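You operate a simulated robot arm through the tools that you are given. There is no shell and no other tool. Be economical: measure what you need, move in short steps, check, and stop when the job is done.

You run a simulated robot arm. Do the job below in one go: nothing can be reset, and whatever is moved stays where it is left.

Task
Unlock and open the cooler's side door, switch power and light off, turn the dial to +8.
Fine: the side door ends open.

Only the result counts: the job must be done as asked and must still hold three seconds after the hand-in. Knocking over, shifting, dropping, spilling or breaking anything else fails it.

Robot
A 6-joint arm with a two-finger gripper, on a carriage that runs on a rail from [-2.196, -0.289] to [0.124, 0.016] (x, y) and turns from -169 to 164 degrees about z. Base frame: it is fixed where the carriage stands at the start and does not move with it; the origin is on the floor, on the carriage's upright axis, x ahead of it, y to its left, z up. Readings come in m, degrees, newtons and seconds.
Its first joint turns from -166.0 to 166.0 degrees. Places, roughly: cold dial [1, -0.2, 1.2]; cooler light switch [1, -0.2, 0.9]; cooler lock key [0.9, -0.2, 1]; cooler power switch [1, -0.2, 1.1]; cooler side door [0.9, -0.2, 1]. Payload 2.54 kg.
The TCP is the grasp point between the finger pads, 0.023 m short of the fingertips. In the tool frame z runs along the fingers and y along their closing line. Largest opening 0.126 m; the body of the gripper starts 0.082 m behind the TCP.
Orientation is that of the tool frame in the base frame, as a unit quaternion [w, x, y, z]. With the fingers straight down and closing along the base's y, the tool's x points along the base's -x, its y along +y and its z along -z.

Tools
- The arm moves only by the tool drive_tool. Its argument "plan" is a list that holds one entry, the list of rows, each a list of 7 numbers: the shift along the tool's x, y, z in m, then the turn, a rotation vector about the tool's x, y, z in degrees, then the opening, from 0 (shut) to 1 (fully open). In form: [[[dx, dy, dz, ax, ay, az, hand], ...]]. A call has 1 to 12 rows; each row shifts and turns the commanded pose from where the row before left it, along the tool's axes as they then stand. A row lasts 0.2 s, in which the tool goes at most 0.05 m and 8.6 degrees; a call with a longer step from one row to the next is refused whole, and so is a gripper value outside its range. Where a pose cannot be reached the arm comes as near as it can. A force on the tool above 90 N (or 10 N above the force at the start of the call, whichever is more), or a blocked arm, ends the call early, and 0.2 s more pass. The fingers move at their own pace and stop on an object; they squeeze with about 37 N. The grip force told is the motor's: it shows also when the fingers shut on nothing. Time passes only in rows, and 0.2 s behind the last, so rows that do not move let the fingers close. The reply holds the time, the measured pose of the TCP, the force on the tool along the base axes, the opening and the grip force, in the units named above and with some noise, with the torque about the TCP (base axes, N m) and any sound that the robot's microphone picked up.
- Cameras (640 x 400 px; columns grow to the right, rows downward): "scene" is now at [0.063, 0.1444, 1.658]; the picture's right is [-0.59, -0.81, 0.00], its down [-0.28, 0.21, -0.94] and it looks along [0.76, -0.55, -0.35] (base axes); focal length 249 px, centre (320, 200). "wrist" rides on the gripper at [0.082, 0.014, -0.122] in the tool frame; the picture's right is [-0.17, 0.99, 0.00], its down [-0.79, -0.13, -0.60] and it looks along [-0.59, -0.10, 0.80] (tool axes); focal length 243 px, centre (320, 200). There is no depth. A picture from a camera that has moved, and an enlarged one, comes with that camera's place and axes in the base frame and with its lens. The place of the scene camera against the robot may be out by one fixed shift of up to 0.025 m in any direction.
- grab_frame(camera): a new picture of that camera. It takes no simulated time.
- raise_lower(by): slides the trunk up (or, below 0, down) by that many m; the arm and the scene camera ride with it, the base frame stays. It gives what a move gives, with no picture.
- steer(legs): drives the robot by 1 to 6 legs, each [ahead, left, turn to the left] in m, m and degrees, along the robot's own axes; the way and the turn of a leg run together, so that a leg with both is an arc; at most 1.5 m and 180 degrees a leg. The arm and the cameras ride along, it lands a little off, and it stops where it bumps. It keeps to its track: a leg is cut to what the track allows. It gives what a move gives.
- aim_head(pan, tilt): turns the head with the scene camera to pan (to the left, within 120 degrees either way) and tilt (down, from -29 to 69), counted from straight ahead of the robot. It gives what a move gives.
- inspect(camera, box): a new picture of the part [left, top, right, bottom] of that camera's present view, enlarged. It takes no simulated time.
- finish_job(): hands the job in; it is judged then, once.

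Go step by step. Nothing tells you exact positions but the pictures and the camera data: compare them with the known pose of the tool, close in by small moves and look again before you grip or let go. The budget is 120 turns and 98 pictures, counting those below and the enlarged ones. Unless the task says otherwise, let go and move clear before handing in, and close with one line.

The tools are called as name(argument=value, ...) on one line, values as JSON. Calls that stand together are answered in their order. drive_tool: Moves the arm, as the interface text tells. Its arguments: {"type":"object","properties":{"plan":{"type":"array","items":{"type":"array","items":{"type":"array","items":{"type":"number"}}}}},"required":["plan"]} The other tools are called the same way: raise_lower (by) slides the trunk up or down; steer (legs) drives the base; aim_head (pan, tilt) turns the head that bears the scene camera; grab_frame (camera) takes a picture; inspect (camera, box) takes an enlarged picture of a part of a camera's view; finish_job () hands the job in.

At the start:

```text
time_s: 0.0
eef_pos: [0.4306, -0.1989, 1.4384]
tcp_rot: [0.0, 0.001, 1.0, 0.001]
contact_force: [-0.7, -0.2, 0.0]
ft_torque: [0.03, -0.02, 0.0]
width: 0.1261
gripper_force: 0.1
trunk travel left (down, up): [-0.425, 0.065]
robot x, y, heading: [0.0001, -0.0018, 0.1]
head pan, tilt: [-47.3, 25.7]
```

scene: 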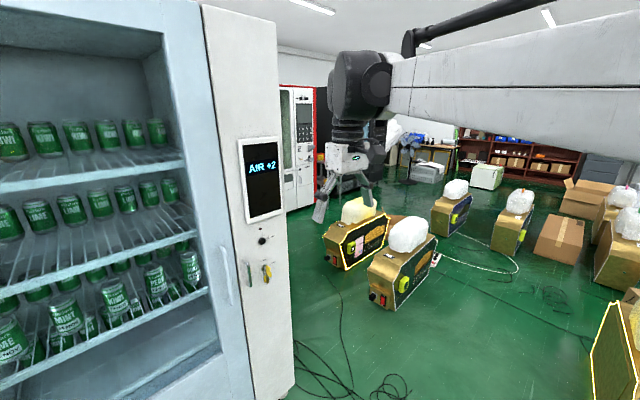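
wrist: 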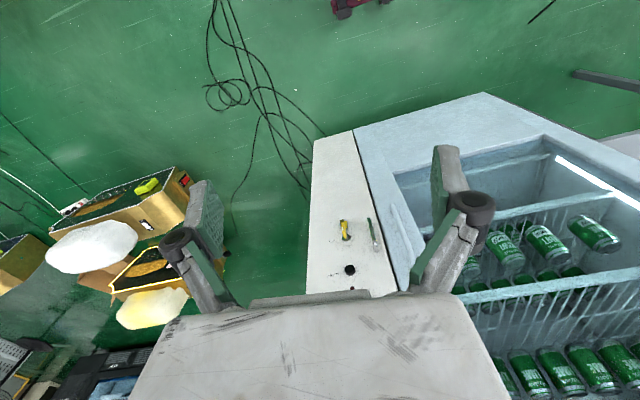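

I see the cooler with a narrow white panel carrying a display, a black knob, a key and something else. I'll zoom in on it.

inspect(camera="scene", box=[210, 120, 310, 300])

inspect(camera="wrist", box=[290, 120, 450, 300])

```text
2.22 times, centred on (260, 210) of scene
camera zoom: at [0.063, 0.1444, 1.658], right [-0.59, -0.81, 0.0], down [-0.28, 0.21, -0.94], along [0.76, -0.55, -0.35], focal length 554 px, centre (453, 178)
```

zoom: 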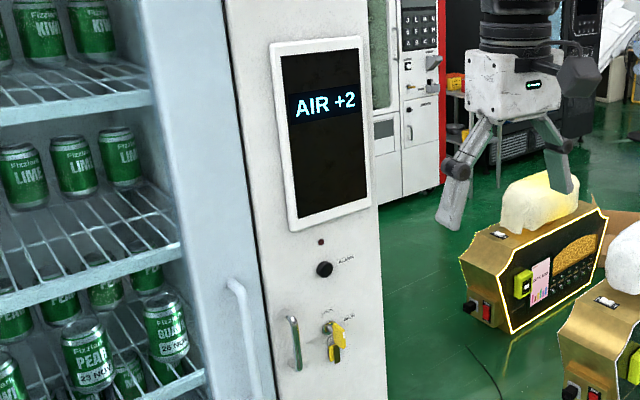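

```text
2.22 times, centred on (370, 210) of wrist
camera zoom: at [0.3491, -0.1857, 1.5611], right [0.17, 0.99, 0.0], down [0.79, -0.13, 0.6], along [0.59, -0.1, -0.8], focal length 539 px, centre (209, 178)
```

zoom: 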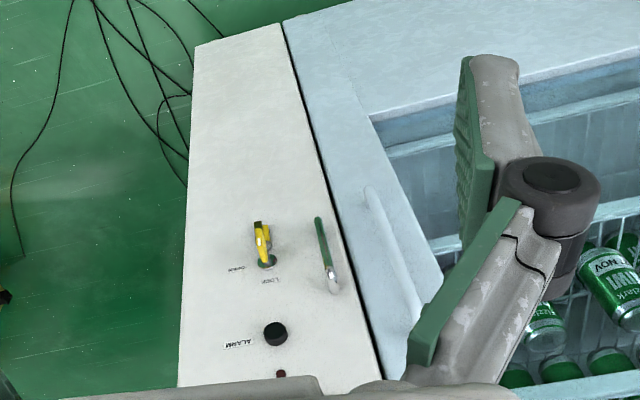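

The white panel is the side door: its handle is on the left, the lock key sits beside it, and the alarm knob and display are above. I'll turn the tool to point forward, toward the cooler.

drive_tool(plan=[[[0, 0, 0, 0, -8.2, 0, 1], [0, 0, 0, 0, -8.2, 0, 1], [0, 0, 0, 0, -8.2, 0, 1], [0, 0, 0, 0, -8.2, 0, 1], [0, 0, 0, 0, -8.2, 0, 1], [0, 0, 0, 0, -8.2, 0, 1], [0, 0, 0, 0, -8.2, 0, 1], [0, 0, 0, 0, -8.2, 0, 1], [0, 0, 0, 0, -8.2, 0, 1], [0, 0, 0, 0, -8.2, 0, 1], [0, 0, 0, 0, -8, 0, 1]]])

grab_frame(camera="scene")

grab_frame(camera="wrist")

```text
time_s: 1.4
eef_pos: [0.5096, -0.1821, 1.4669]
tcp_rot: [0.39, -0.059, 0.919, 0.025]
contact_force: [0.3, 0.7, -0.8]
ft_torque: [-0.01, -0.02, -0.02]
width: 0.1262
gripper_force: 0.0
trunk travel left (down, up): [-0.425, 0.065]
robot x, y, heading: [0.0006, -0.0009, 0.1]
head pan, tilt: [-47.3, 25.7]
stopped in row 6: the arm was blocked; the commanded pose is now the measured one
```

```text
93 pictures are left
camera scene: at [0.0639, 0.1502, 1.6439], right [-0.55, -0.84, 0.0], down [-0.41, 0.27, -0.87], along [0.73, -0.48, -0.49], focal length 249 px, centre (320, 200)
```

scene: 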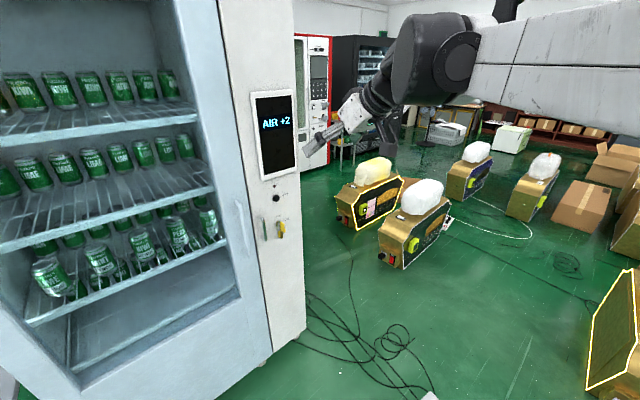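

```text
92 pictures are left
camera wrist: at [0.3644, -0.1874, 1.4931], right [-0.01, 0.99, 0.12], down [0.13, -0.12, 0.98], along [0.99, 0.03, -0.13], focal length 243 px, centre (320, 200)
```

wrist: 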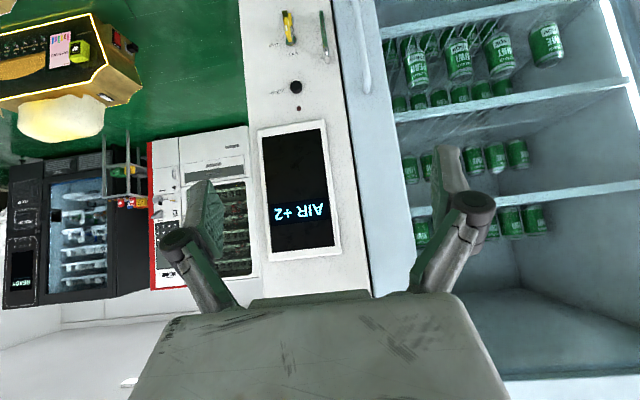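

The arm was blocked partway because it was too folded. I'll move the tool forward first, then finish the turn.

drive_tool(plan=[[[-0.025, 0, 0.025, 0, 0, 0, 1], [-0.025, 0, 0.025, 0, 0, 0, 1], [-0.025, 0, 0.025, 0, 0, 0, 1], [-0.025, 0, 0.025, 0, 0, 0, 1], [0, 0, 0, 0, -8, 0, 1], [0, 0, 0, 0, -8, 0, 1], [0, 0, 0, 0, -8, 0, 1], [0, 0, 0, 0, -8, 0, 1], [0, 0, 0, 0, -8, 0, 1], [0, 0, 0, 0, -4, 0, 1]]])

grab_frame(camera="scene")

```text
time_s: 3.6
eef_pos: [0.6465, -0.1702, 1.4695]
tcp_rot: [0.707, -0.042, 0.705, 0.041]
contact_force: [0.5, 0.0, 0.7]
ft_torque: [0.01, 0.01, 0.0]
width: 0.1257
gripper_force: 0.0
trunk travel left (down, up): [-0.425, 0.065]
robot x, y, heading: [0.0011, 0.0028, -0.1]
head pan, tilt: [-47.3, 25.7]
```

```text
91 pictures are left
camera scene: at [0.0634, 0.1469, 1.6511], right [-0.57, -0.82, 0.0], down [-0.34, 0.24, -0.91], along [0.75, -0.52, -0.42], focal length 249 px, centre (320, 200)
```

scene: 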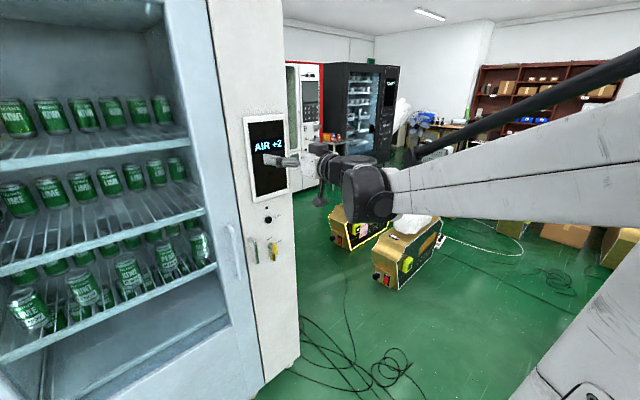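

The tool is now level and pointing at the cooler. I'll lower the trunk to key height.

raise_lower(by=-0.4)

grab_frame(camera="scene")

grab_frame(camera="wrist")

```text
time_s: 7.4
eef_pos: [0.6479, -0.1707, 1.0691]
tcp_rot: [0.706, -0.042, 0.706, 0.042]
contact_force: [-0.1, 0.1, 0.3]
ft_torque: [-0.01, -0.02, 0.02]
width: 0.126
gripper_force: 0.0
trunk travel left (down, up): [-0.025, 0.465]
robot x, y, heading: [-0.0024, 0.0005, 0.1]
head pan, tilt: [-47.3, 25.7]
```

```text
90 pictures are left
camera scene: at [0.0634, 0.1466, 1.2509], right [-0.57, -0.82, 0.0], down [-0.34, 0.24, -0.91], along [0.74, -0.52, -0.42], focal length 249 px, centre (320, 200)
```

scene: 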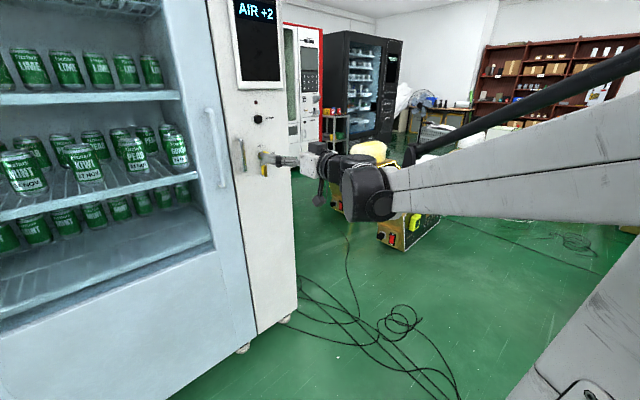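

```text
89 pictures are left
camera wrist: at [0.5252, -0.1712, 0.9879], right [-0.12, 0.98, 0.17], down [-0.58, -0.2, 0.79], along [0.81, 0.0, 0.59], focal length 243 px, centre (320, 200)
```

wrist: 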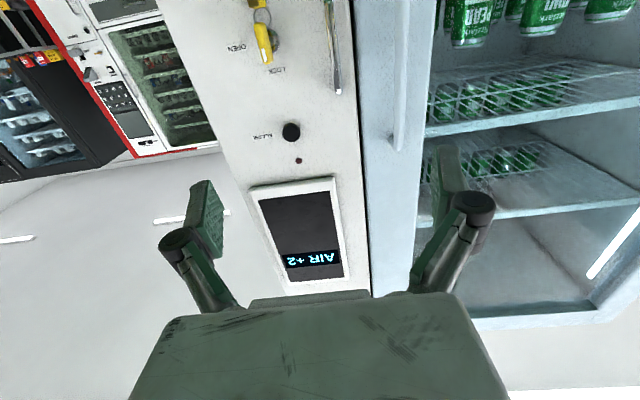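

Let me get close-ups of the key and handle.

inspect(camera="wrist", box=[215, 0, 375, 100])

inspect(camera="scene", box=[215, 80, 335, 200])

```text
4.00 times, centred on (295, 50) of wrist
camera zoom: at [0.5252, -0.1712, 0.9879], right [-0.12, 0.98, 0.17], down [-0.58, -0.2, 0.79], along [0.81, 0.0, 0.59], focal length 970 px, centre (420, 800)
```

zoom: 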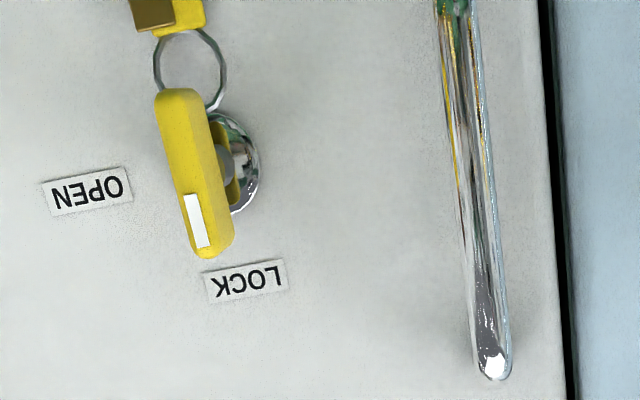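

```text
3.33 times, centred on (275, 140) of scene
camera zoom: at [0.0634, 0.1466, 1.2509], right [-0.57, -0.82, 0.0], down [-0.34, 0.24, -0.91], along [0.74, -0.52, -0.42], focal length 830 px, centre (470, 400)
```

zoom: 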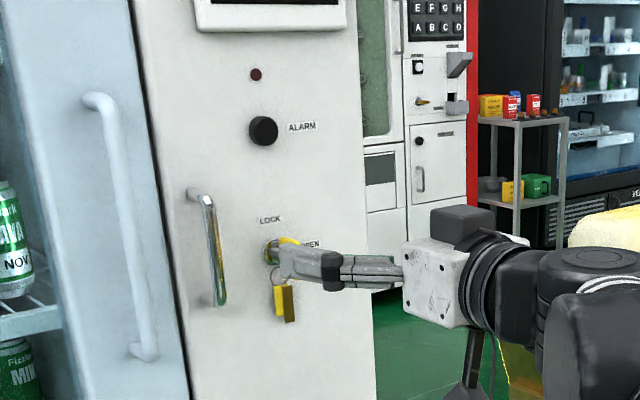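

The key bow stands vertical at LOCK (about [0.89, -0.20, 1.00]) and OPEN is a quarter turn clockwise. I'll square the tool to the door and approach the key partway.

drive_tool(plan=[[[0.023, -0.014, 0, 2, 0, 0, 0.55], [0.023, -0.014, 0.0, 0, 0, 0, 0.55], [0.023, -0.013, 0.02, 0, 0, 0, 0.55], [0, 0, 0.043, 0, 0, 0, 0.55], [0, 0, 0.043, 0, 0, 0, 0.55], [0, 0, 0.043, 0, 0, 0, 0.55], [0, 0, 0, 0, 0, 0, 0.55]]])

grab_frame(camera="wrist")

inspect(camera="scene", box=[215, 80, 335, 200])

```text
time_s: 9.0
eef_pos: [0.802, -0.1974, 1.0006]
tcp_rot: [0.706, -0.03, 0.707, 0.03]
contact_force: [-0.5, 0.3, 0.4]
ft_torque: [0.03, 0.02, 0.0]
width: 0.0695
gripper_force: 0.0
trunk travel left (down, up): [-0.025, 0.465]
robot x, y, heading: [0.0003, -0.0015, -0.2]
head pan, tilt: [-47.3, 25.7]
```

```text
86 pictures are left
camera wrist: at [0.6793, -0.1952, 0.9185], right [-0.08, 0.98, 0.17], down [-0.58, -0.18, 0.79], along [0.81, -0.03, 0.59], focal length 243 px, centre (320, 200)
```

wrist: 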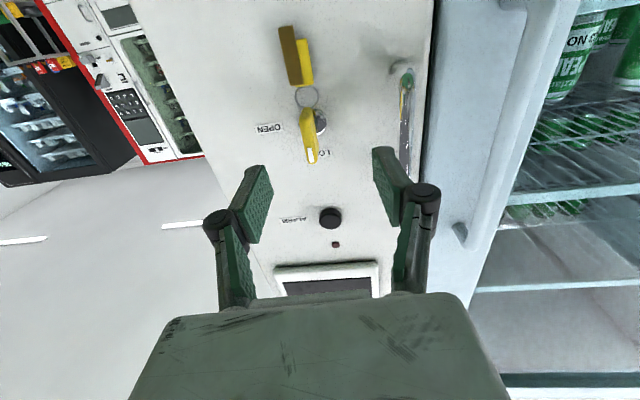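

```text
3.33 times, centred on (275, 140) of scene
camera zoom: at [0.0502, 0.1319, 1.2494], right [-0.74, -0.68, 0.0], down [-0.29, 0.32, -0.9], along [0.61, -0.66, -0.43], focal length 830 px, centre (470, 400)
```

zoom: 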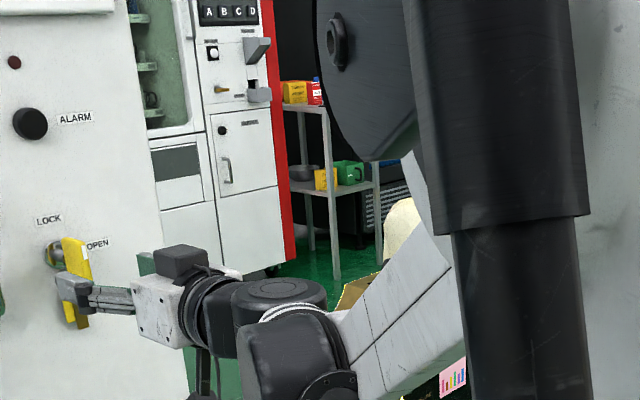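

The key sits ahead in line with the fingers. I'll move in over the bow and close on it.

drive_tool(plan=[[[0, -0.008, 0.03, 0, 0, 0, 0.4], [0, 0, 0.03, 0, 0, 0, 0.4], [0, 0, 0.024, 0, 0, 0, 0.4], [0, 0, 0, 0, 0, 0, 0.4]]])

inspect(camera="wrist", box=[200, 50, 440, 220])

```text
time_s: 10.0
eef_pos: [0.885, -0.1976, 1.0002]
tcp_rot: [0.707, -0.03, 0.706, 0.03]
contact_force: [0.3, 0.4, 0.6]
ft_torque: [-0.02, 0.03, -0.03]
width: 0.0504
gripper_force: 0.0
trunk travel left (down, up): [-0.025, 0.465]
robot x, y, heading: [0.0026, -0.0018, -0.1]
head pan, tilt: [-47.3, 25.7]
```

```text
2.35 times, centred on (320, 135) of wrist
camera zoom: at [0.7634, -0.1943, 0.9185], right [-0.08, 0.98, 0.17], down [-0.58, -0.18, 0.79], along [0.81, -0.03, 0.59], focal length 571 px, centre (320, 353)
```

zoom: 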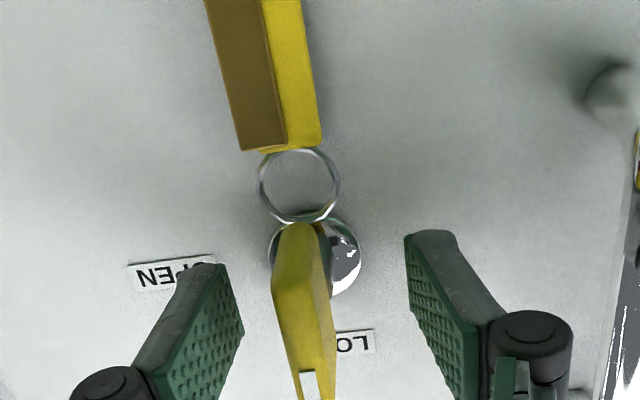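

The pads straddle the bow, so I'll close.

drive_tool(plan=[[[0, 0, 0.003, 0, 0, 0, 0.2], [0, 0, 0, 0, 0, 0, 0], [0, 0, 0, 0, 0, 0, 0], [0, 0, 0, 0, 0, 0, 0]]])

inspect(camera="wrist", box=[200, 50, 440, 220])

```text
time_s: 11.0
eef_pos: [0.8871, -0.2009, 1.0003]
tcp_rot: [0.707, -0.029, 0.706, 0.03]
contact_force: [9.8, -13.8, 4.7]
ft_torque: [0.0, 0.08, -0.3]
width: 0.0137
gripper_force: 40.3
trunk travel left (down, up): [-0.025, 0.465]
robot x, y, heading: [-0.0034, 0.002, 0.1]
head pan, tilt: [-47.3, 25.7]
```

```text
2.35 times, centred on (320, 135) of wrist
camera zoom: at [0.7659, -0.1962, 0.9181], right [-0.08, 0.98, 0.17], down [-0.59, -0.18, 0.79], along [0.81, -0.03, 0.59], focal length 571 px, centre (320, 353)
```

zoom: 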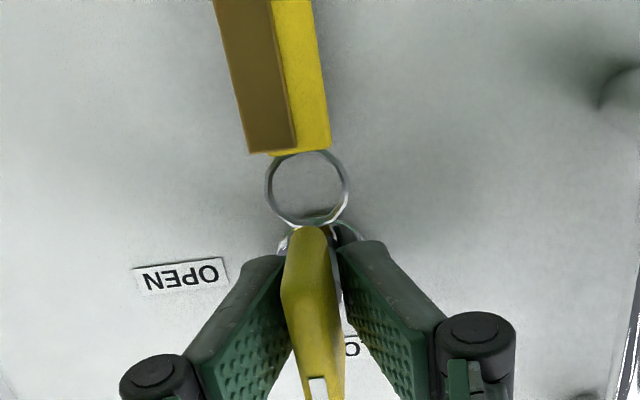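

The key is gripped. I'll turn it clockwise a quarter turn toward OPEN.

drive_tool(plan=[[[0, -0.003, -0.001, 0, 0, 0, 0], [0, 0, 0, 0, 0, 7.5, 0], [0, 0, 0, 0, 0, 7.5, 0], [0, 0, 0, 0, 0, 7.5, 0], [0, 0, 0, 0, 0, 7.5, 0], [0, 0, 0, 0, 0, 7.5, 0], [0, 0, 0, 0, 0, 7.5, 0]]])

grab_frame(camera="wrist")

```text
time_s: 12.6
eef_pos: [0.8876, -0.199, 0.9995]
tcp_rot: [0.64, 0.242, 0.665, 0.299]
contact_force: [3.5, 11.2, -1.9]
ft_torque: [-0.08, 0.65, 0.83]
width: 0.0137
gripper_force: 40.0
trunk travel left (down, up): [-0.025, 0.465]
robot x, y, heading: [0.002, -0.0019, -0.0]
head pan, tilt: [-47.3, 25.7]
```

```text
82 pictures are left
camera wrist: at [0.7607, -0.1431, 0.9522], right [-0.05, 0.58, 0.82], down [-0.54, -0.7, 0.46], along [0.84, -0.42, 0.35], focal length 243 px, centre (320, 200)
```

wrist: 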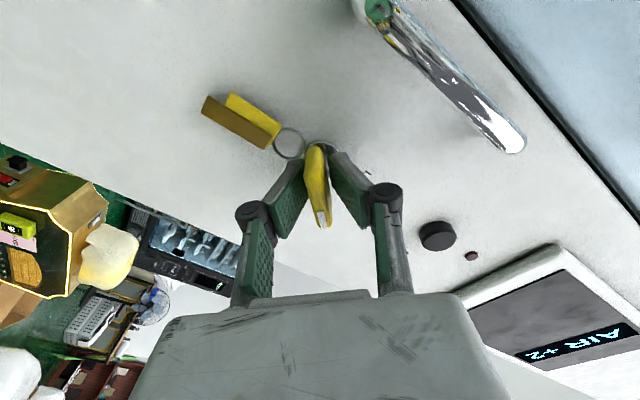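

The key turns freely with the gripper. I'll continue to 90°.

drive_tool(plan=[[[0, 0, 0, 0, 0, 7.5, 0], [0, 0, 0, 0, 0, 7.5, 0], [0, 0, 0, 0, 0, 7.5, 0], [0, 0, 0, 0, 0, 7.5, 0], [0, 0, 0, 0, 0, 7.5, 0], [0, 0, 0, 0, 0, 7.5, 0], [0, 0, 0, 0, 0, 2, 0]]])

grab_frame(camera="wrist")

```text
time_s: 14.2
eef_pos: [0.8881, -0.2009, 1.0006]
tcp_rot: [0.468, 0.487, 0.512, 0.53]
contact_force: [2.0, 19.6, -8.4]
ft_torque: [-0.03, 0.15, 0.96]
width: 0.0139
gripper_force: 40.6
trunk travel left (down, up): [-0.025, 0.465]
robot x, y, heading: [0.0025, 0.0007, -0.0]
head pan, tilt: [-47.3, 25.7]
```

```text
81 pictures are left
camera wrist: at [0.7594, -0.1299, 1.0174], right [0.02, -0.2, 0.98], down [-0.53, -0.83, -0.16], along [0.85, -0.51, -0.12], focal length 243 px, centre (320, 200)
```

wrist: 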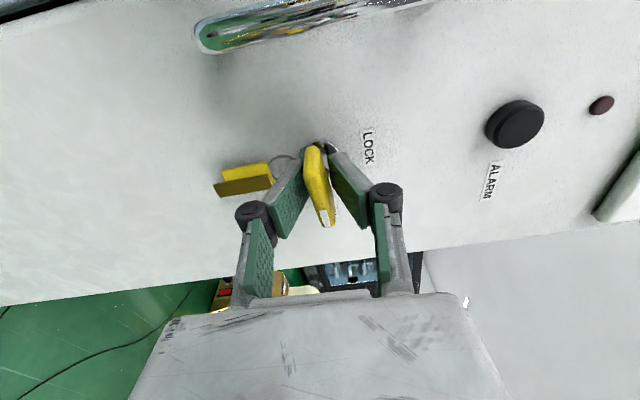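

The key is at about 92°. I'll nudge it a bit more to find the stop.

drive_tool(plan=[[[0, 0, 0, 0, 0, 3, 0], [0, 0, 0, 0, 0, 3, 0], [0, 0, 0, 0, 0, 0, 0]]])

inspect(camera="wrist", box=[200, 80, 440, 250])

```text
time_s: 15.0
eef_pos: [0.8877, -0.2005, 0.9995]
tcp_rot: [0.44, 0.513, 0.487, 0.553]
contact_force: [3.4, 22.0, -6.8]
ft_torque: [-0.82, 0.04, 0.92]
width: 0.014
gripper_force: 40.4
trunk travel left (down, up): [-0.025, 0.465]
robot x, y, heading: [-0.0018, 0.0037, 0.1]
head pan, tilt: [-47.3, 25.7]
```

```text
2.35 times, centred on (320, 165) of wrist
camera zoom: at [0.7593, -0.1323, 1.0257], right [0.03, -0.3, 0.95], down [-0.53, -0.81, -0.24], along [0.85, -0.5, -0.18], focal length 571 px, centre (320, 282)
```

zoom: 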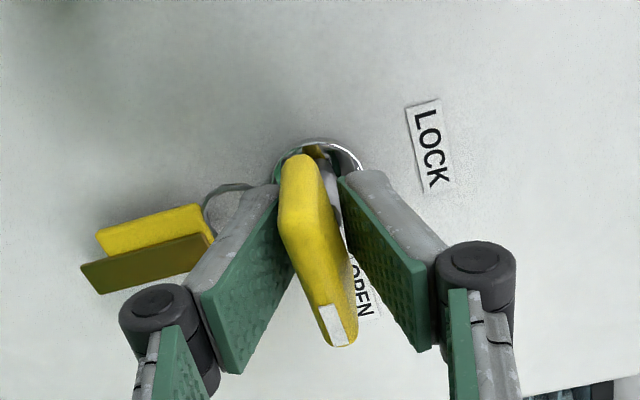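

The stop is reached (torque rose) and the white mark points to OPEN. I'll release, back off, roll the hand back upright, and look.

drive_tool(plan=[[[0, 0, 0, 0, 0, -3, 0.3], [0, 0, 0, 0, 0, 0, 0.3], [0, 0, -0.04, 0, 0, 0, 0.3], [0, 0, -0.045, 0, 0, 0, 0.3], [0, 0, 0, 0, 0, -8.5, 0.5], [0, 0, 0, 0, 0, -8.5, 0.5], [0, 0, 0, 0, 0, -8.5, 0.5], [0, 0, 0, 0, 0, -8.5, 0.5], [0, 0, 0, 0, 0, -8.5, 0.5], [0, 0, 0, 0, 0, -8.5, 0.5], [0, 0, 0, 0, 0, -8.5, 0.5], [0, 0, 0, 0, 0, -8.5, 0.5]]])

drive_tool(plan=[[[0, 0, 0, 0, 0, -8.5, 0.5], [0, 0, 0, 0, 0, -8.5, 0.5], [0, 0, 0, 0, 0, -8.5, 0.5], [0, 0, 0, 0, 0, 0, 0.5]]])

grab_frame(camera="wrist")

```text
time_s: 17.6
eef_pos: [0.8026, -0.2078, 1.0005]
tcp_rot: [0.681, 0.136, 0.694, 0.192]
contact_force: [0.2, -0.3, -0.4]
ft_torque: [0.03, -0.03, 0.02]
width: 0.0633
gripper_force: 0.0
trunk travel left (down, up): [-0.025, 0.465]
robot x, y, heading: [-0.0022, 0.0002, -0.2]
head pan, tilt: [-47.3, 25.7]
```

```text
time_s: 18.6
eef_pos: [0.8018, -0.208, 1.0006]
tcp_rot: [0.706, -0.021, 0.706, 0.038]
contact_force: [0.4, -0.9, 0.0]
ft_torque: [0.01, 0.01, 0.04]
width: 0.0632
gripper_force: 0.0
trunk travel left (down, up): [-0.025, 0.465]
robot x, y, heading: [0.003, -0.0033, -0.1]
head pan, tilt: [-47.3, 25.7]
```

```text
79 pictures are left
camera wrist: at [0.6797, -0.2039, 0.9189], right [-0.08, 0.98, 0.19], down [-0.58, -0.2, 0.79], along [0.81, -0.05, 0.59], focal length 243 px, centre (320, 200)
```

wrist: 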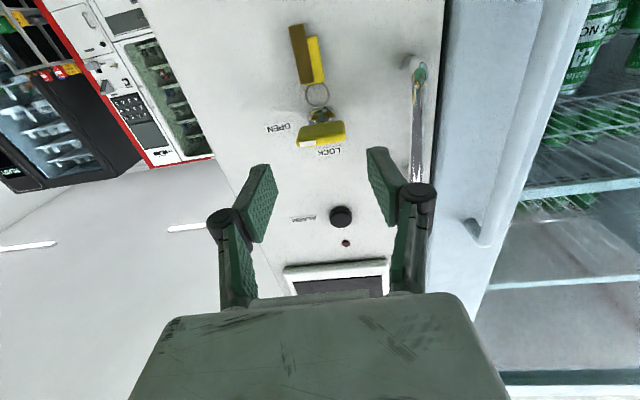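

The key is at OPEN. Next I'll line up with the handle bar (about [0.905, -0.112, 1.02]).

drive_tool(plan=[[[-0.01, 0.043, 0, 0, 0, -1.4, 0.45], [-0.01, 0.043, 0, 0, 0, 0, 0.45], [0, 0, 0.025, 0, 0, 0, 0.45], [0, 0, 0.02, 0, 0, 0, 0.45], [0, 0, 0, 0, 0, 0, 0.45]]])

grab_frame(camera="wrist")

```text
time_s: 19.8
eef_pos: [0.8389, -0.1206, 1.0201]
tcp_rot: [0.707, -0.029, 0.706, 0.03]
contact_force: [-0.2, -0.5, -0.8]
ft_torque: [0.04, -0.01, 0.02]
width: 0.0567
gripper_force: 0.1
trunk travel left (down, up): [-0.025, 0.465]
robot x, y, heading: [-0.0022, -0.0002, -0.2]
head pan, tilt: [-47.3, 25.7]
```

```text
78 pictures are left
camera wrist: at [0.7174, -0.1172, 0.9385], right [-0.08, 0.98, 0.17], down [-0.58, -0.18, 0.79], along [0.81, -0.03, 0.59], focal length 243 px, centre (320, 200)
```

wrist: 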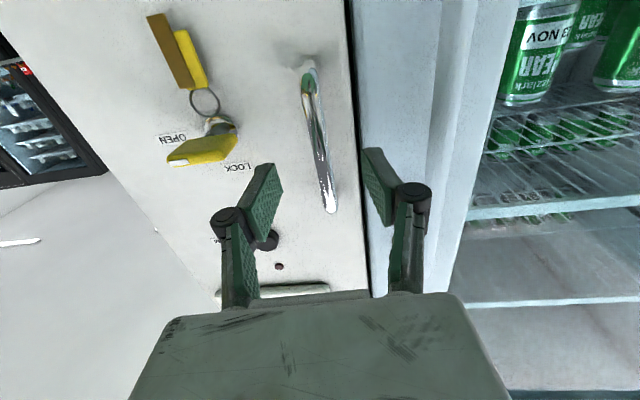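

The bar lies between the open fingers. I'll advance and close on it.

drive_tool(plan=[[[0, 0, 0.025, 0, 0, 0, 0.4], [0, 0, 0.023, 0, 0, 0, 0.4], [0, 0, 0, 0, 0, 0, 0], [0, 0, 0, 0, 0, 0, 0], [0, 0, 0, 0, 0, 0, 0]]])

grab_frame(camera="wrist")

```text
time_s: 21.0
eef_pos: [0.8891, -0.1141, 1.0198]
tcp_rot: [0.707, -0.029, 0.706, 0.031]
contact_force: [0.0, 6.6, -1.5]
ft_torque: [-0.08, -0.05, -0.01]
width: 0.0061
gripper_force: 29.3
trunk travel left (down, up): [-0.025, 0.465]
robot x, y, heading: [0.001, 0.0001, -0.2]
head pan, tilt: [-47.3, 25.7]
```

```text
77 pictures are left
camera wrist: at [0.7659, -0.1121, 0.939], right [-0.08, 0.98, 0.17], down [-0.58, -0.18, 0.79], along [0.81, -0.03, 0.59], focal length 243 px, centre (320, 200)
```

wrist: 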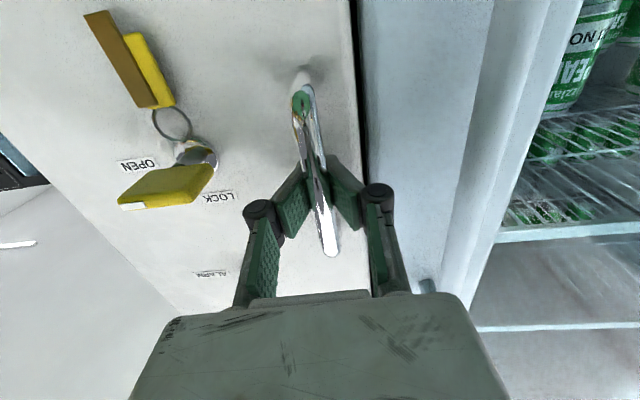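

The handle is gripped. I'll pull the door along its arc, turning with it.

drive_tool(plan=[[[0, 0, 0, 0, 0, 0, 0], [0, -0.001, -0.014, -4, 0, 0, 0], [0, -0.001, -0.014, -4, 0, 0, 0], [0, -0.001, -0.014, -4, 0, 0, 0], [0, -0.001, -0.014, -4, 0, 0, 0]]])

grab_frame(camera="wrist")

```text
time_s: 22.2
eef_pos: [0.8348, -0.1404, 1.0201]
tcp_rot: [0.697, -0.121, 0.696, 0.125]
contact_force: [33.3, -51.9, 8.7]
ft_torque: [-0.62, 0.54, 0.13]
width: 0.0061
gripper_force: 30.2
trunk travel left (down, up): [-0.025, 0.465]
robot x, y, heading: [-0.0007, -0.0028, -0.1]
head pan, tilt: [-47.3, 25.7]
```

```text
76 pictures are left
camera wrist: at [0.7169, -0.1687, 0.9389], right [-0.34, 0.93, 0.17], down [-0.51, -0.33, 0.79], along [0.79, 0.18, 0.59], focal length 243 px, centre (320, 200)
```

wrist: 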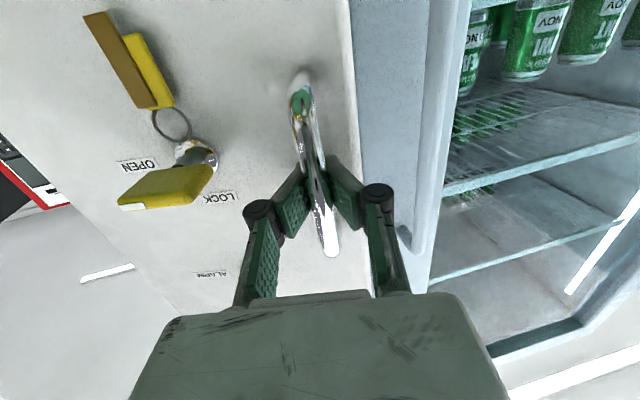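

The door is swinging, with the hinge near [0.955, -0.32]. I'll continue with a corrected arc.

drive_tool(plan=[[[0, -0.007, 0, 0, 0, 0, 0], [0, -0.004, -0.015, -4, 0, 0, 0], [0, -0.004, -0.015, -4, 0, 0, 0], [0, -0.004, -0.015, -4, 0, 0, 0], [0, -0.004, -0.015, -4, 0, 0, 0], [0, -0.004, -0.015, -4, 0, 0, 0]]])

grab_frame(camera="wrist")

grab_frame(camera="scene")

```text
time_s: 23.6
eef_pos: [0.782, -0.1901, 1.0204]
tcp_rot: [0.663, -0.246, 0.663, 0.247]
contact_force: [18.6, -13.9, 6.2]
ft_torque: [0.26, -0.34, 0.05]
width: 0.0059
gripper_force: 29.3
trunk travel left (down, up): [-0.025, 0.465]
robot x, y, heading: [0.0003, 0.0001, 0.1]
head pan, tilt: [-47.3, 25.7]
```

```text
75 pictures are left
camera wrist: at [0.6803, -0.26, 0.9388], right [-0.65, 0.75, 0.17], down [-0.36, -0.49, 0.79], along [0.67, 0.45, 0.59], focal length 243 px, centre (320, 200)
```

wrist: 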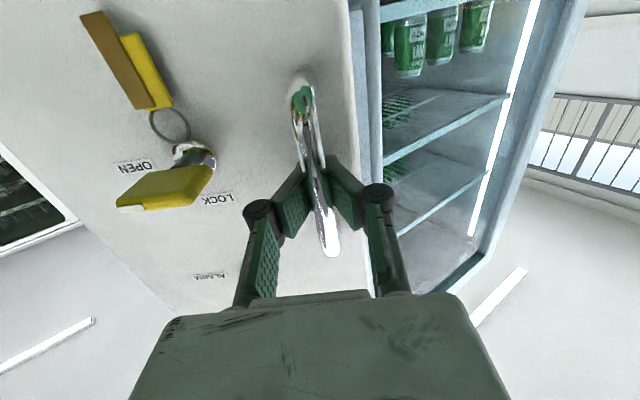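

```text
74 pictures are left
camera scene: at [0.051, 0.1311, 1.2494], right [-0.73, -0.68, 0.0], down [-0.3, 0.32, -0.9], along [0.61, -0.66, -0.44], focal length 249 px, centre (320, 200)
```

scene: 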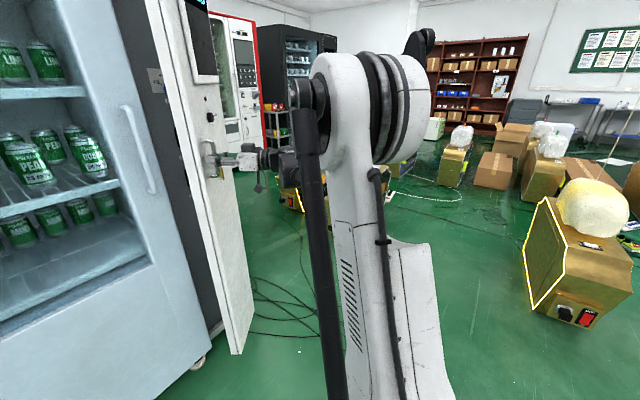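

The door is about 35° open and the arc fits well. I'll pull it further.

drive_tool(plan=[[[0, -0.004, -0.015, -4, 0, 0, 0], [0, -0.004, -0.015, -4, 0, 0, 0], [0, -0.004, -0.015, -4, 0, 0, 0], [0, -0.004, -0.015, -4, 0, 0, 0], [0, -0.004, -0.015, -4, 0, 0, 0]]])

aim_head(pan=-25, tilt=15)

grab_frame(camera="scene")

```text
time_s: 24.8
eef_pos: [0.7475, -0.2603, 1.0208]
tcp_rot: [0.61, -0.357, 0.61, 0.359]
contact_force: [2.4, -0.8, -6.1]
ft_torque: [0.02, 0.01, 0.01]
width: 0.0061
gripper_force: 28.5
trunk travel left (down, up): [-0.025, 0.465]
robot x, y, heading: [0.0025, 0.0028, -0.1]
head pan, tilt: [-47.3, 25.7]
```

```text
time_s: 25.7
eef_pos: [0.7477, -0.2592, 1.0212]
tcp_rot: [0.61, -0.358, 0.609, 0.358]
contact_force: [1.3, -0.6, 0.4]
ft_torque: [-0.03, 0.02, 0.0]
width: 0.0
gripper_force: 28.5
trunk travel left (down, up): [-0.025, 0.465]
robot x, y, heading: [-0.0036, -0.0018, -0.2]
head pan, tilt: [-25.0, 15.0]
```

```text
73 pictures are left
camera scene: at [0.0726, 0.1599, 1.2668], right [-0.42, -0.91, 0.0], down [-0.23, 0.11, -0.97], along [0.88, -0.41, -0.26], focal length 249 px, centre (320, 200)
```

scene: 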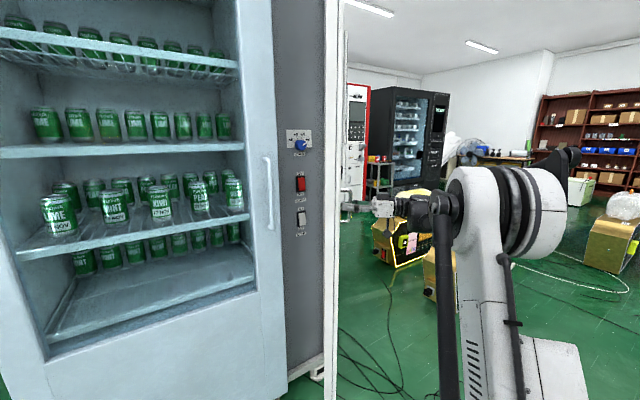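

The fingers slipped off the handle, but the door is about 60° open and the blue dial, red power switch and light switch are visible. I'll back the tool out, swing around the door edge, and push the door further open from inside.

drive_tool(plan=[[[0, 0, -0.03, 0, 0, 0, 0], [0, 0, -0.04, 0, 0, 0, 0], [0, 0.03, -0.018, 0, 0, 0, 0], [0, 0.03, -0.018, 0, 0, 0, 0], [0, 0.03, -0.018, 0, 0, 0, 0], [0, 0, 0, 8, 0, 0, 0], [0, 0, 0, 8, 0, 0, 0], [0, 0, 0, 8, 0, 0, 0], [0, 0, 0, 8, 0, 0, 0], [0, 0, 0, 8, 0, 0, 0], [0, 0, 0, 8, 0, 0, 0], [0, 0, 0, 8, 0, 0, 0]]])

grab_frame(camera="scene")

inspect(camera="scene", box=[270, 110, 350, 240])

```text
time_s: 26.2
eef_pos: [0.7399, -0.2917, 1.0207]
tcp_rot: [0.613, -0.353, 0.61, 0.358]
contact_force: [56.7, -3.2, 3.1]
ft_torque: [0.08, 0.09, 0.44]
width: 0.0001
gripper_force: 28.2
trunk travel left (down, up): [-0.025, 0.465]
robot x, y, heading: [0.0041, -0.0019, 0.1]
head pan, tilt: [-25.0, 15.0]
stopped in row 2: the force on the tool passed its limit at 100 N (the readings are from after the stop); the commanded pose is now the measured one
```

```text
72 pictures are left
camera scene: at [0.0783, 0.1609, 1.2664], right [-0.42, -0.91, 0.0], down [-0.24, 0.11, -0.97], along [0.88, -0.4, -0.26], focal length 249 px, centre (320, 200)
```

scene: 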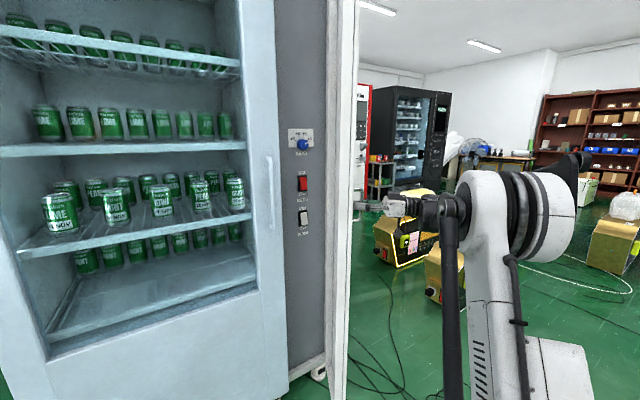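

```text
3.08 times, centred on (310, 175) of scene
camera zoom: at [0.0783, 0.1609, 1.2664], right [-0.42, -0.91, 0.0], down [-0.24, 0.11, -0.97], along [0.88, -0.4, -0.26], focal length 766 px, centre (351, 277)
```

zoom: 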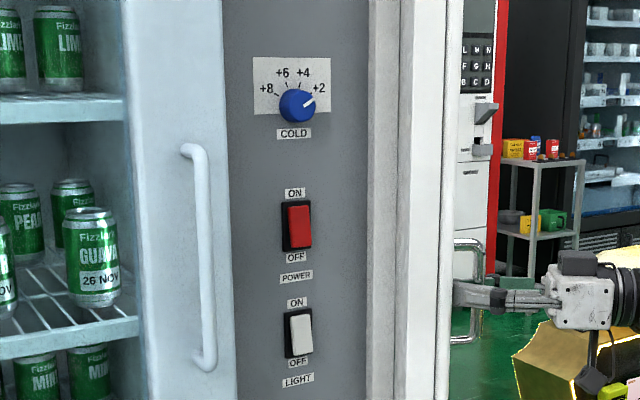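

The hand snagged on the handle as I backed out. I'll check the wrist view.

grab_frame(camera="wrist")

inspect(camera="wrist", box=[230, 60, 410, 260])

```text
70 pictures are left
camera wrist: at [0.6684, -0.3897, 0.9391], right [-0.86, 0.49, 0.17], down [-0.18, -0.59, 0.79], along [0.48, 0.65, 0.59], focal length 243 px, centre (320, 200)
```

wrist: 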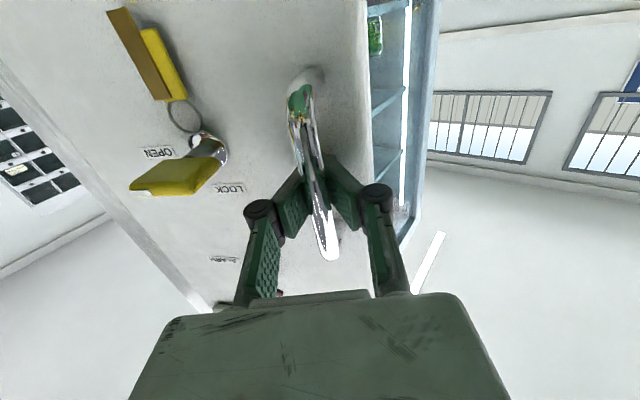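

```text
2.00 times, centred on (320, 160) of wrist
camera zoom: at [0.6684, -0.3897, 0.9391], right [-0.86, 0.49, 0.17], down [-0.18, -0.59, 0.79], along [0.48, 0.65, 0.59], focal length 485 px, centre (320, 280)
```

zoom: 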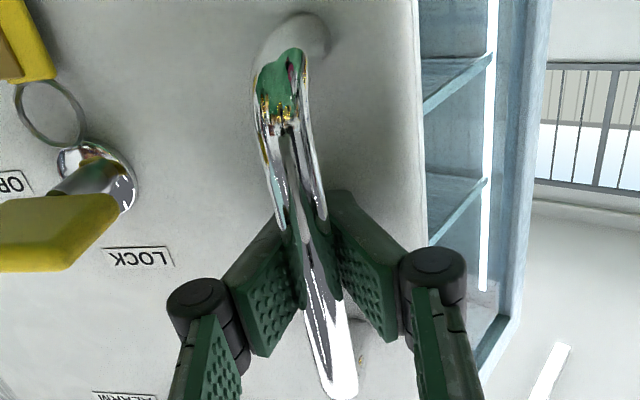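

The fingertips are still hooked around the bar, and that pull opened the door to about 65–70°. I'll use it to pull further.

drive_tool(plan=[[[0, -0.007, -0.013, -6, 0, 0, 0], [0, -0.006, -0.014, -6, 0, 0, 0], [0, -0.005, -0.015, -5, 0, 0, 0], [0, -0.005, -0.015, -5, 0, 0, 0], [0, -0.004, -0.015, -4, 0, 0, 0]]])

grab_frame(camera="wrist")

grab_frame(camera="scene")

```text
time_s: 27.4
eef_pos: [0.7372, -0.3278, 1.0229]
tcp_rot: [0.566, -0.426, 0.561, 0.429]
contact_force: [16.0, -0.1, -6.1]
ft_torque: [0.08, 0.16, 0.11]
width: 0.0001
gripper_force: 28.4
out of reach, approached as far as the arm can: row 3, 4, 5
trunk travel left (down, up): [-0.025, 0.465]
robot x, y, heading: [-0.0029, -0.0022, 0.2]
head pan, tilt: [-25.0, 15.0]
```

```text
68 pictures are left
camera wrist: at [0.692, -0.4406, 0.9406], right [-0.95, 0.26, 0.16], down [-0.04, -0.62, 0.79], along [0.31, 0.74, 0.59], focal length 243 px, centre (320, 200)
```

wrist: 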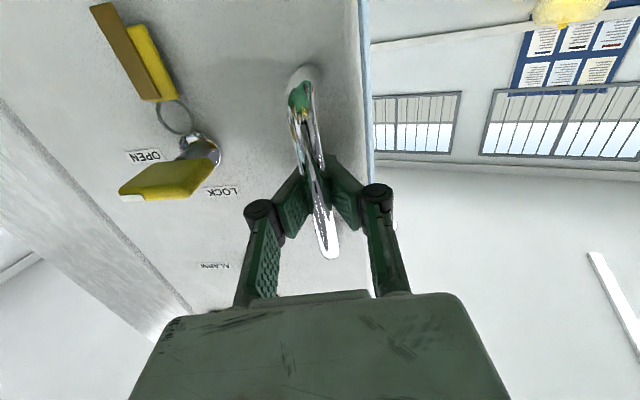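

```text
67 pictures are left
camera scene: at [0.075, 0.1601, 1.2668], right [-0.42, -0.91, 0.0], down [-0.24, 0.11, -0.97], along [0.88, -0.41, -0.26], focal length 249 px, centre (320, 200)
```

scene: 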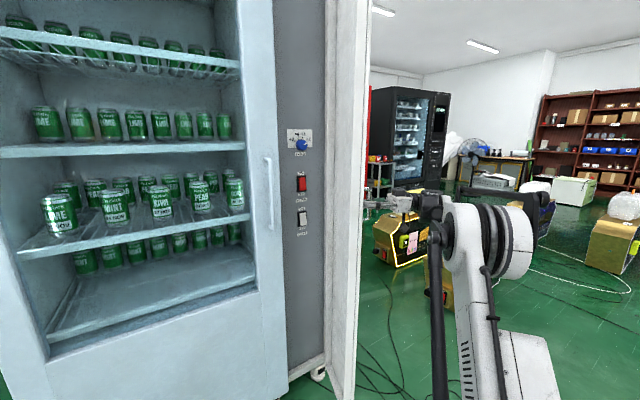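

The door is about 78° open and I'm at the reach limit. I'll open the fingers and back straight out of the handle.

drive_tool(plan=[[[0, 0, 0, 0, 0, 0, 0.35], [0, 0, 0, 0, 0, 0, 0.35], [0, 0, 0, 0, 0, 0, 0.35], [0, 0, -0.015, 0, 0, 0, 0.35], [0, 0, -0.015, 0, 0, 0, 0.35], [0, 0, -0.015, 0, 0, 0, 0.35]]])

grab_frame(camera="wrist")

```text
time_s: 28.8
eef_pos: [0.7436, -0.3478, 1.0232]
tcp_rot: [0.569, -0.423, 0.564, 0.424]
contact_force: [-0.5, -0.3, -0.4]
ft_torque: [-0.02, 0.01, -0.02]
width: 0.0441
gripper_force: 0.1
out of reach, approached as far as the arm can: row 4, 5, 6
trunk travel left (down, up): [-0.025, 0.465]
robot x, y, heading: [0.0051, 0.0035, -0.1]
head pan, tilt: [-25.0, 15.0]
```

```text
66 pictures are left
camera wrist: at [0.6962, -0.4606, 0.9407], right [-0.95, 0.28, 0.16], down [-0.05, -0.61, 0.79], along [0.32, 0.74, 0.59], focal length 243 px, centre (320, 200)
```

wrist: 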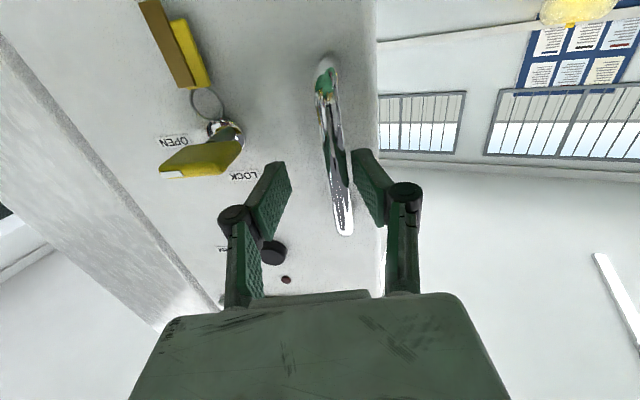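

The tips are nearly clear. I'll back out further while yawing back to relieve the reach limit.

drive_tool(plan=[[[0, -0.003, -0.012, 4, 0, 0, 0.35], [0, -0.005, -0.012, 4, 0, 0, 0.35], [0, -0.006, -0.012, 4, 0, 0, 0.35], [0, -0.007, -0.012, 4, 0, 0, 0.35]]])

grab_frame(camera="wrist")

```text
time_s: 29.8
eef_pos: [0.7463, -0.4006, 1.0232]
tcp_rot: [0.619, -0.344, 0.615, 0.346]
contact_force: [-8.9, -3.6, 0.6]
ft_torque: [0.05, -0.17, 0.69]
width: 0.0474
gripper_force: 1.9
trunk travel left (down, up): [-0.025, 0.465]
robot x, y, heading: [0.0035, -0.0004, -0.1]
head pan, tilt: [-25.0, 15.0]
```

```text
65 pictures are left
camera wrist: at [0.6711, -0.4969, 0.9398], right [-0.84, 0.52, 0.17], down [-0.2, -0.58, 0.79], along [0.5, 0.63, 0.59], focal length 243 px, centre (320, 200)
```

wrist: 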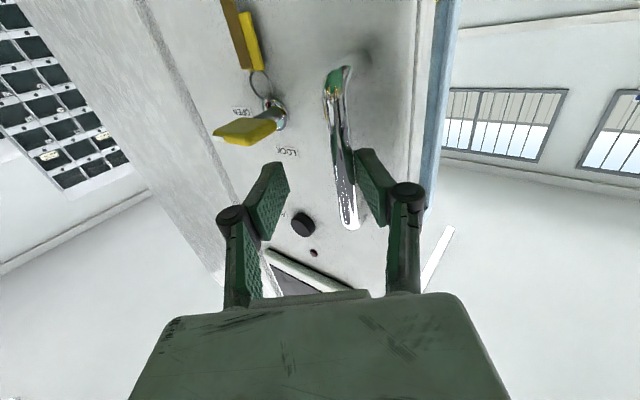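

The right finger is still dragging the bar, which opens the door a bit more. I'll centre the hand on the bar and back out.

drive_tool(plan=[[[0, 0.012, 0, 0, 0, 0, 0.4], [0, 0, -0.02, 0, 0, 0, 0.4], [0, 0, -0.02, 0, 0, 0, 0.4], [0, 0, -0.02, 0, 0, 0, 0.4]]])

grab_frame(camera="wrist")

grab_frame(camera="scene")

```text
time_s: 30.8
eef_pos: [0.7057, -0.4454, 1.0242]
tcp_rot: [0.619, -0.345, 0.615, 0.346]
contact_force: [-0.4, 0.8, -0.1]
ft_torque: [0.01, -0.01, 0.0]
width: 0.0504
gripper_force: 0.1
trunk travel left (down, up): [-0.025, 0.465]
robot x, y, heading: [0.0017, -0.0011, 0.2]
head pan, tilt: [-25.0, 15.0]
```

```text
64 pictures are left
camera wrist: at [0.6303, -0.5415, 0.9416], right [-0.84, 0.52, 0.17], down [-0.2, -0.58, 0.79], along [0.5, 0.63, 0.59], focal length 243 px, centre (320, 200)
```

wrist: 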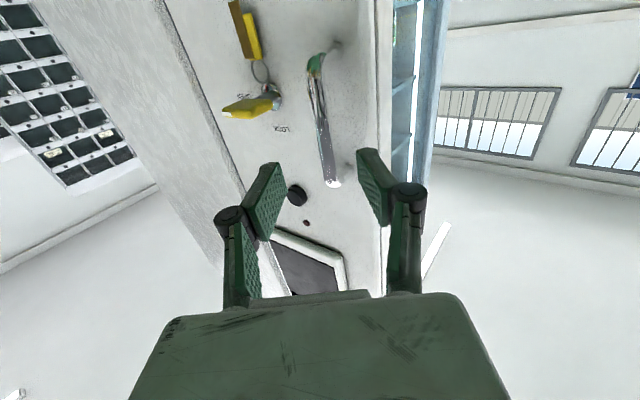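

```text
63 pictures are left
camera scene: at [0.0736, 0.1606, 1.2668], right [-0.42, -0.91, 0.0], down [-0.23, 0.11, -0.97], along [0.88, -0.41, -0.26], focal length 249 px, centre (320, 200)
```

scene: 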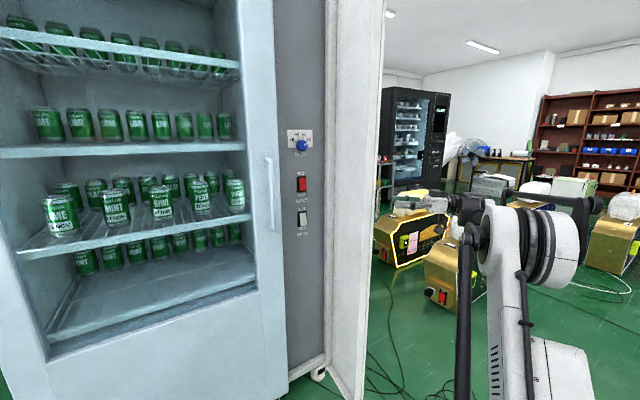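

The door is about 87° open and the hand is free. I'll move away from the door in -x and yaw back to face forward.

drive_tool(plan=[[[0, 0.0256, -0.0157, 0, 0, 0, 0.2], [0, 0.0256, -0.0157, 0, 0, 0, 0.2], [0, 0.0256, -0.0157, 0, 0, 0, 0], [0, 0.0256, -0.0157, 0, 0, 0, 0], [0, 0, 0, 8, 0, 0, 0], [0, 0, 0, 8, 0, 0, 0], [0, 0, 0, 8, 0, 0, 0], [0, 0, 0, 8, 0, 0, 0], [0, 0, 0, 8, 0, 0, 0], [0, 0, 0, 8, 0, 0, 0], [0, 0, 0, 5.5, 0, 0, 0]]])

grab_frame(camera="scene")

```text
time_s: 33.2
eef_pos: [0.5836, -0.447, 1.0212]
tcp_rot: [0.708, -0.029, 0.705, 0.032]
contact_force: [0.0, 0.3, -0.5]
ft_torque: [0.01, -0.06, 0.04]
width: 0.0
gripper_force: 28.4
trunk travel left (down, up): [-0.025, 0.465]
robot x, y, heading: [0.0015, -0.0018, 0.2]
head pan, tilt: [-25.0, 15.0]
```

```text
62 pictures are left
camera scene: at [0.0737, 0.1598, 1.2669], right [-0.42, -0.91, 0.0], down [-0.23, 0.11, -0.97], along [0.88, -0.41, -0.26], focal length 249 px, centre (320, 200)
```

scene: 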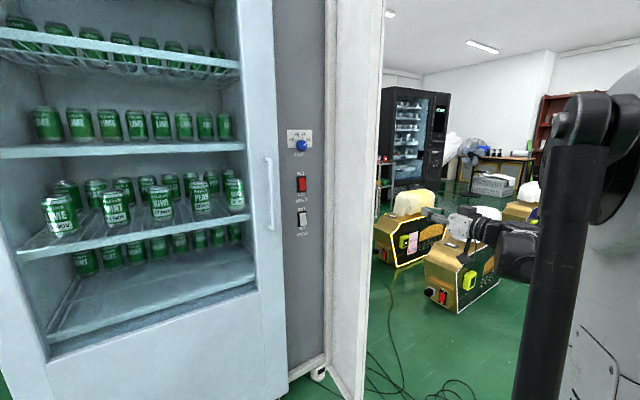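

I'll move in front of the opened control panel for a wrist view.

drive_tool(plan=[[[0.01, 0.04, 0, 0, 0, 0, 0], [0.01, 0.04, 0, 0, 0, 0, 0], [0.01, 0.04, 0, 0, 0, 0, 0], [0.01, 0.04, 0, 0, 0, 0, 0], [0.01, 0.04, 0, 0, 0, 0, 0], [0.01, 0.04, 0, 0, 0, 0, 0], [0, 0, 0.04, 0, 0, 0, 0], [0, 0, 0.04, 0, 0, 0, 0]]])

grab_frame(camera="wrist")

inspect(camera="scene", box=[270, 110, 350, 240])

```text
time_s: 35.0
eef_pos: [0.6439, -0.1995, 0.9643]
tcp_rot: [0.708, -0.029, 0.705, 0.032]
contact_force: [-0.1, 0.2, 1.3]
ft_torque: [0.02, 0.03, -0.05]
width: 0.0001
gripper_force: 28.5
trunk travel left (down, up): [-0.025, 0.465]
robot x, y, heading: [0.0028, 0.0014, 0.0]
head pan, tilt: [-25.0, 15.0]
```

```text
61 pictures are left
camera wrist: at [0.5217, -0.1958, 0.8825], right [-0.08, 0.98, 0.17], down [-0.59, -0.19, 0.79], along [0.8, -0.03, 0.59], focal length 243 px, centre (320, 200)
```

wrist: 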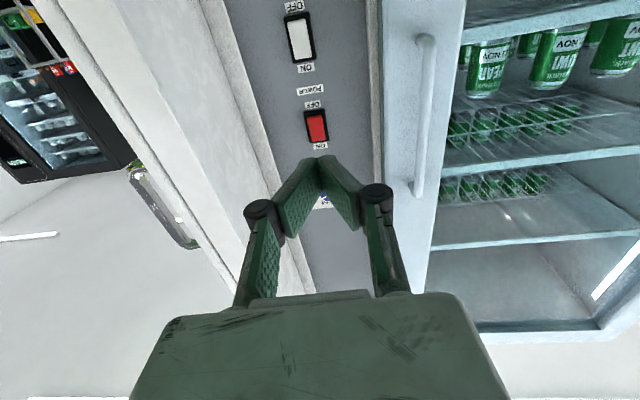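

```text
3.08 times, centred on (310, 175) of scene
camera zoom: at [0.0731, 0.1605, 1.2668], right [-0.42, -0.91, 0.0], down [-0.23, 0.11, -0.97], along [0.88, -0.41, -0.26], focal length 766 px, centre (351, 277)
```

zoom: 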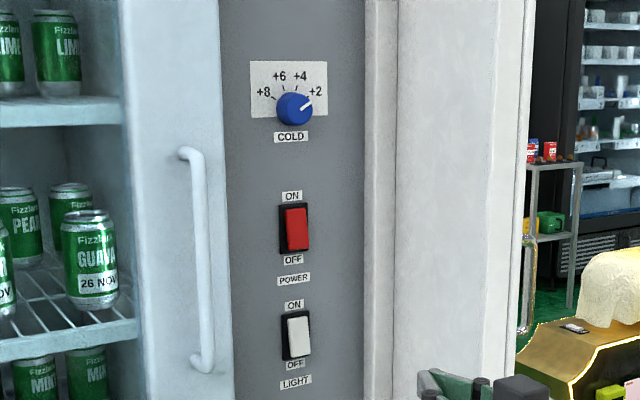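

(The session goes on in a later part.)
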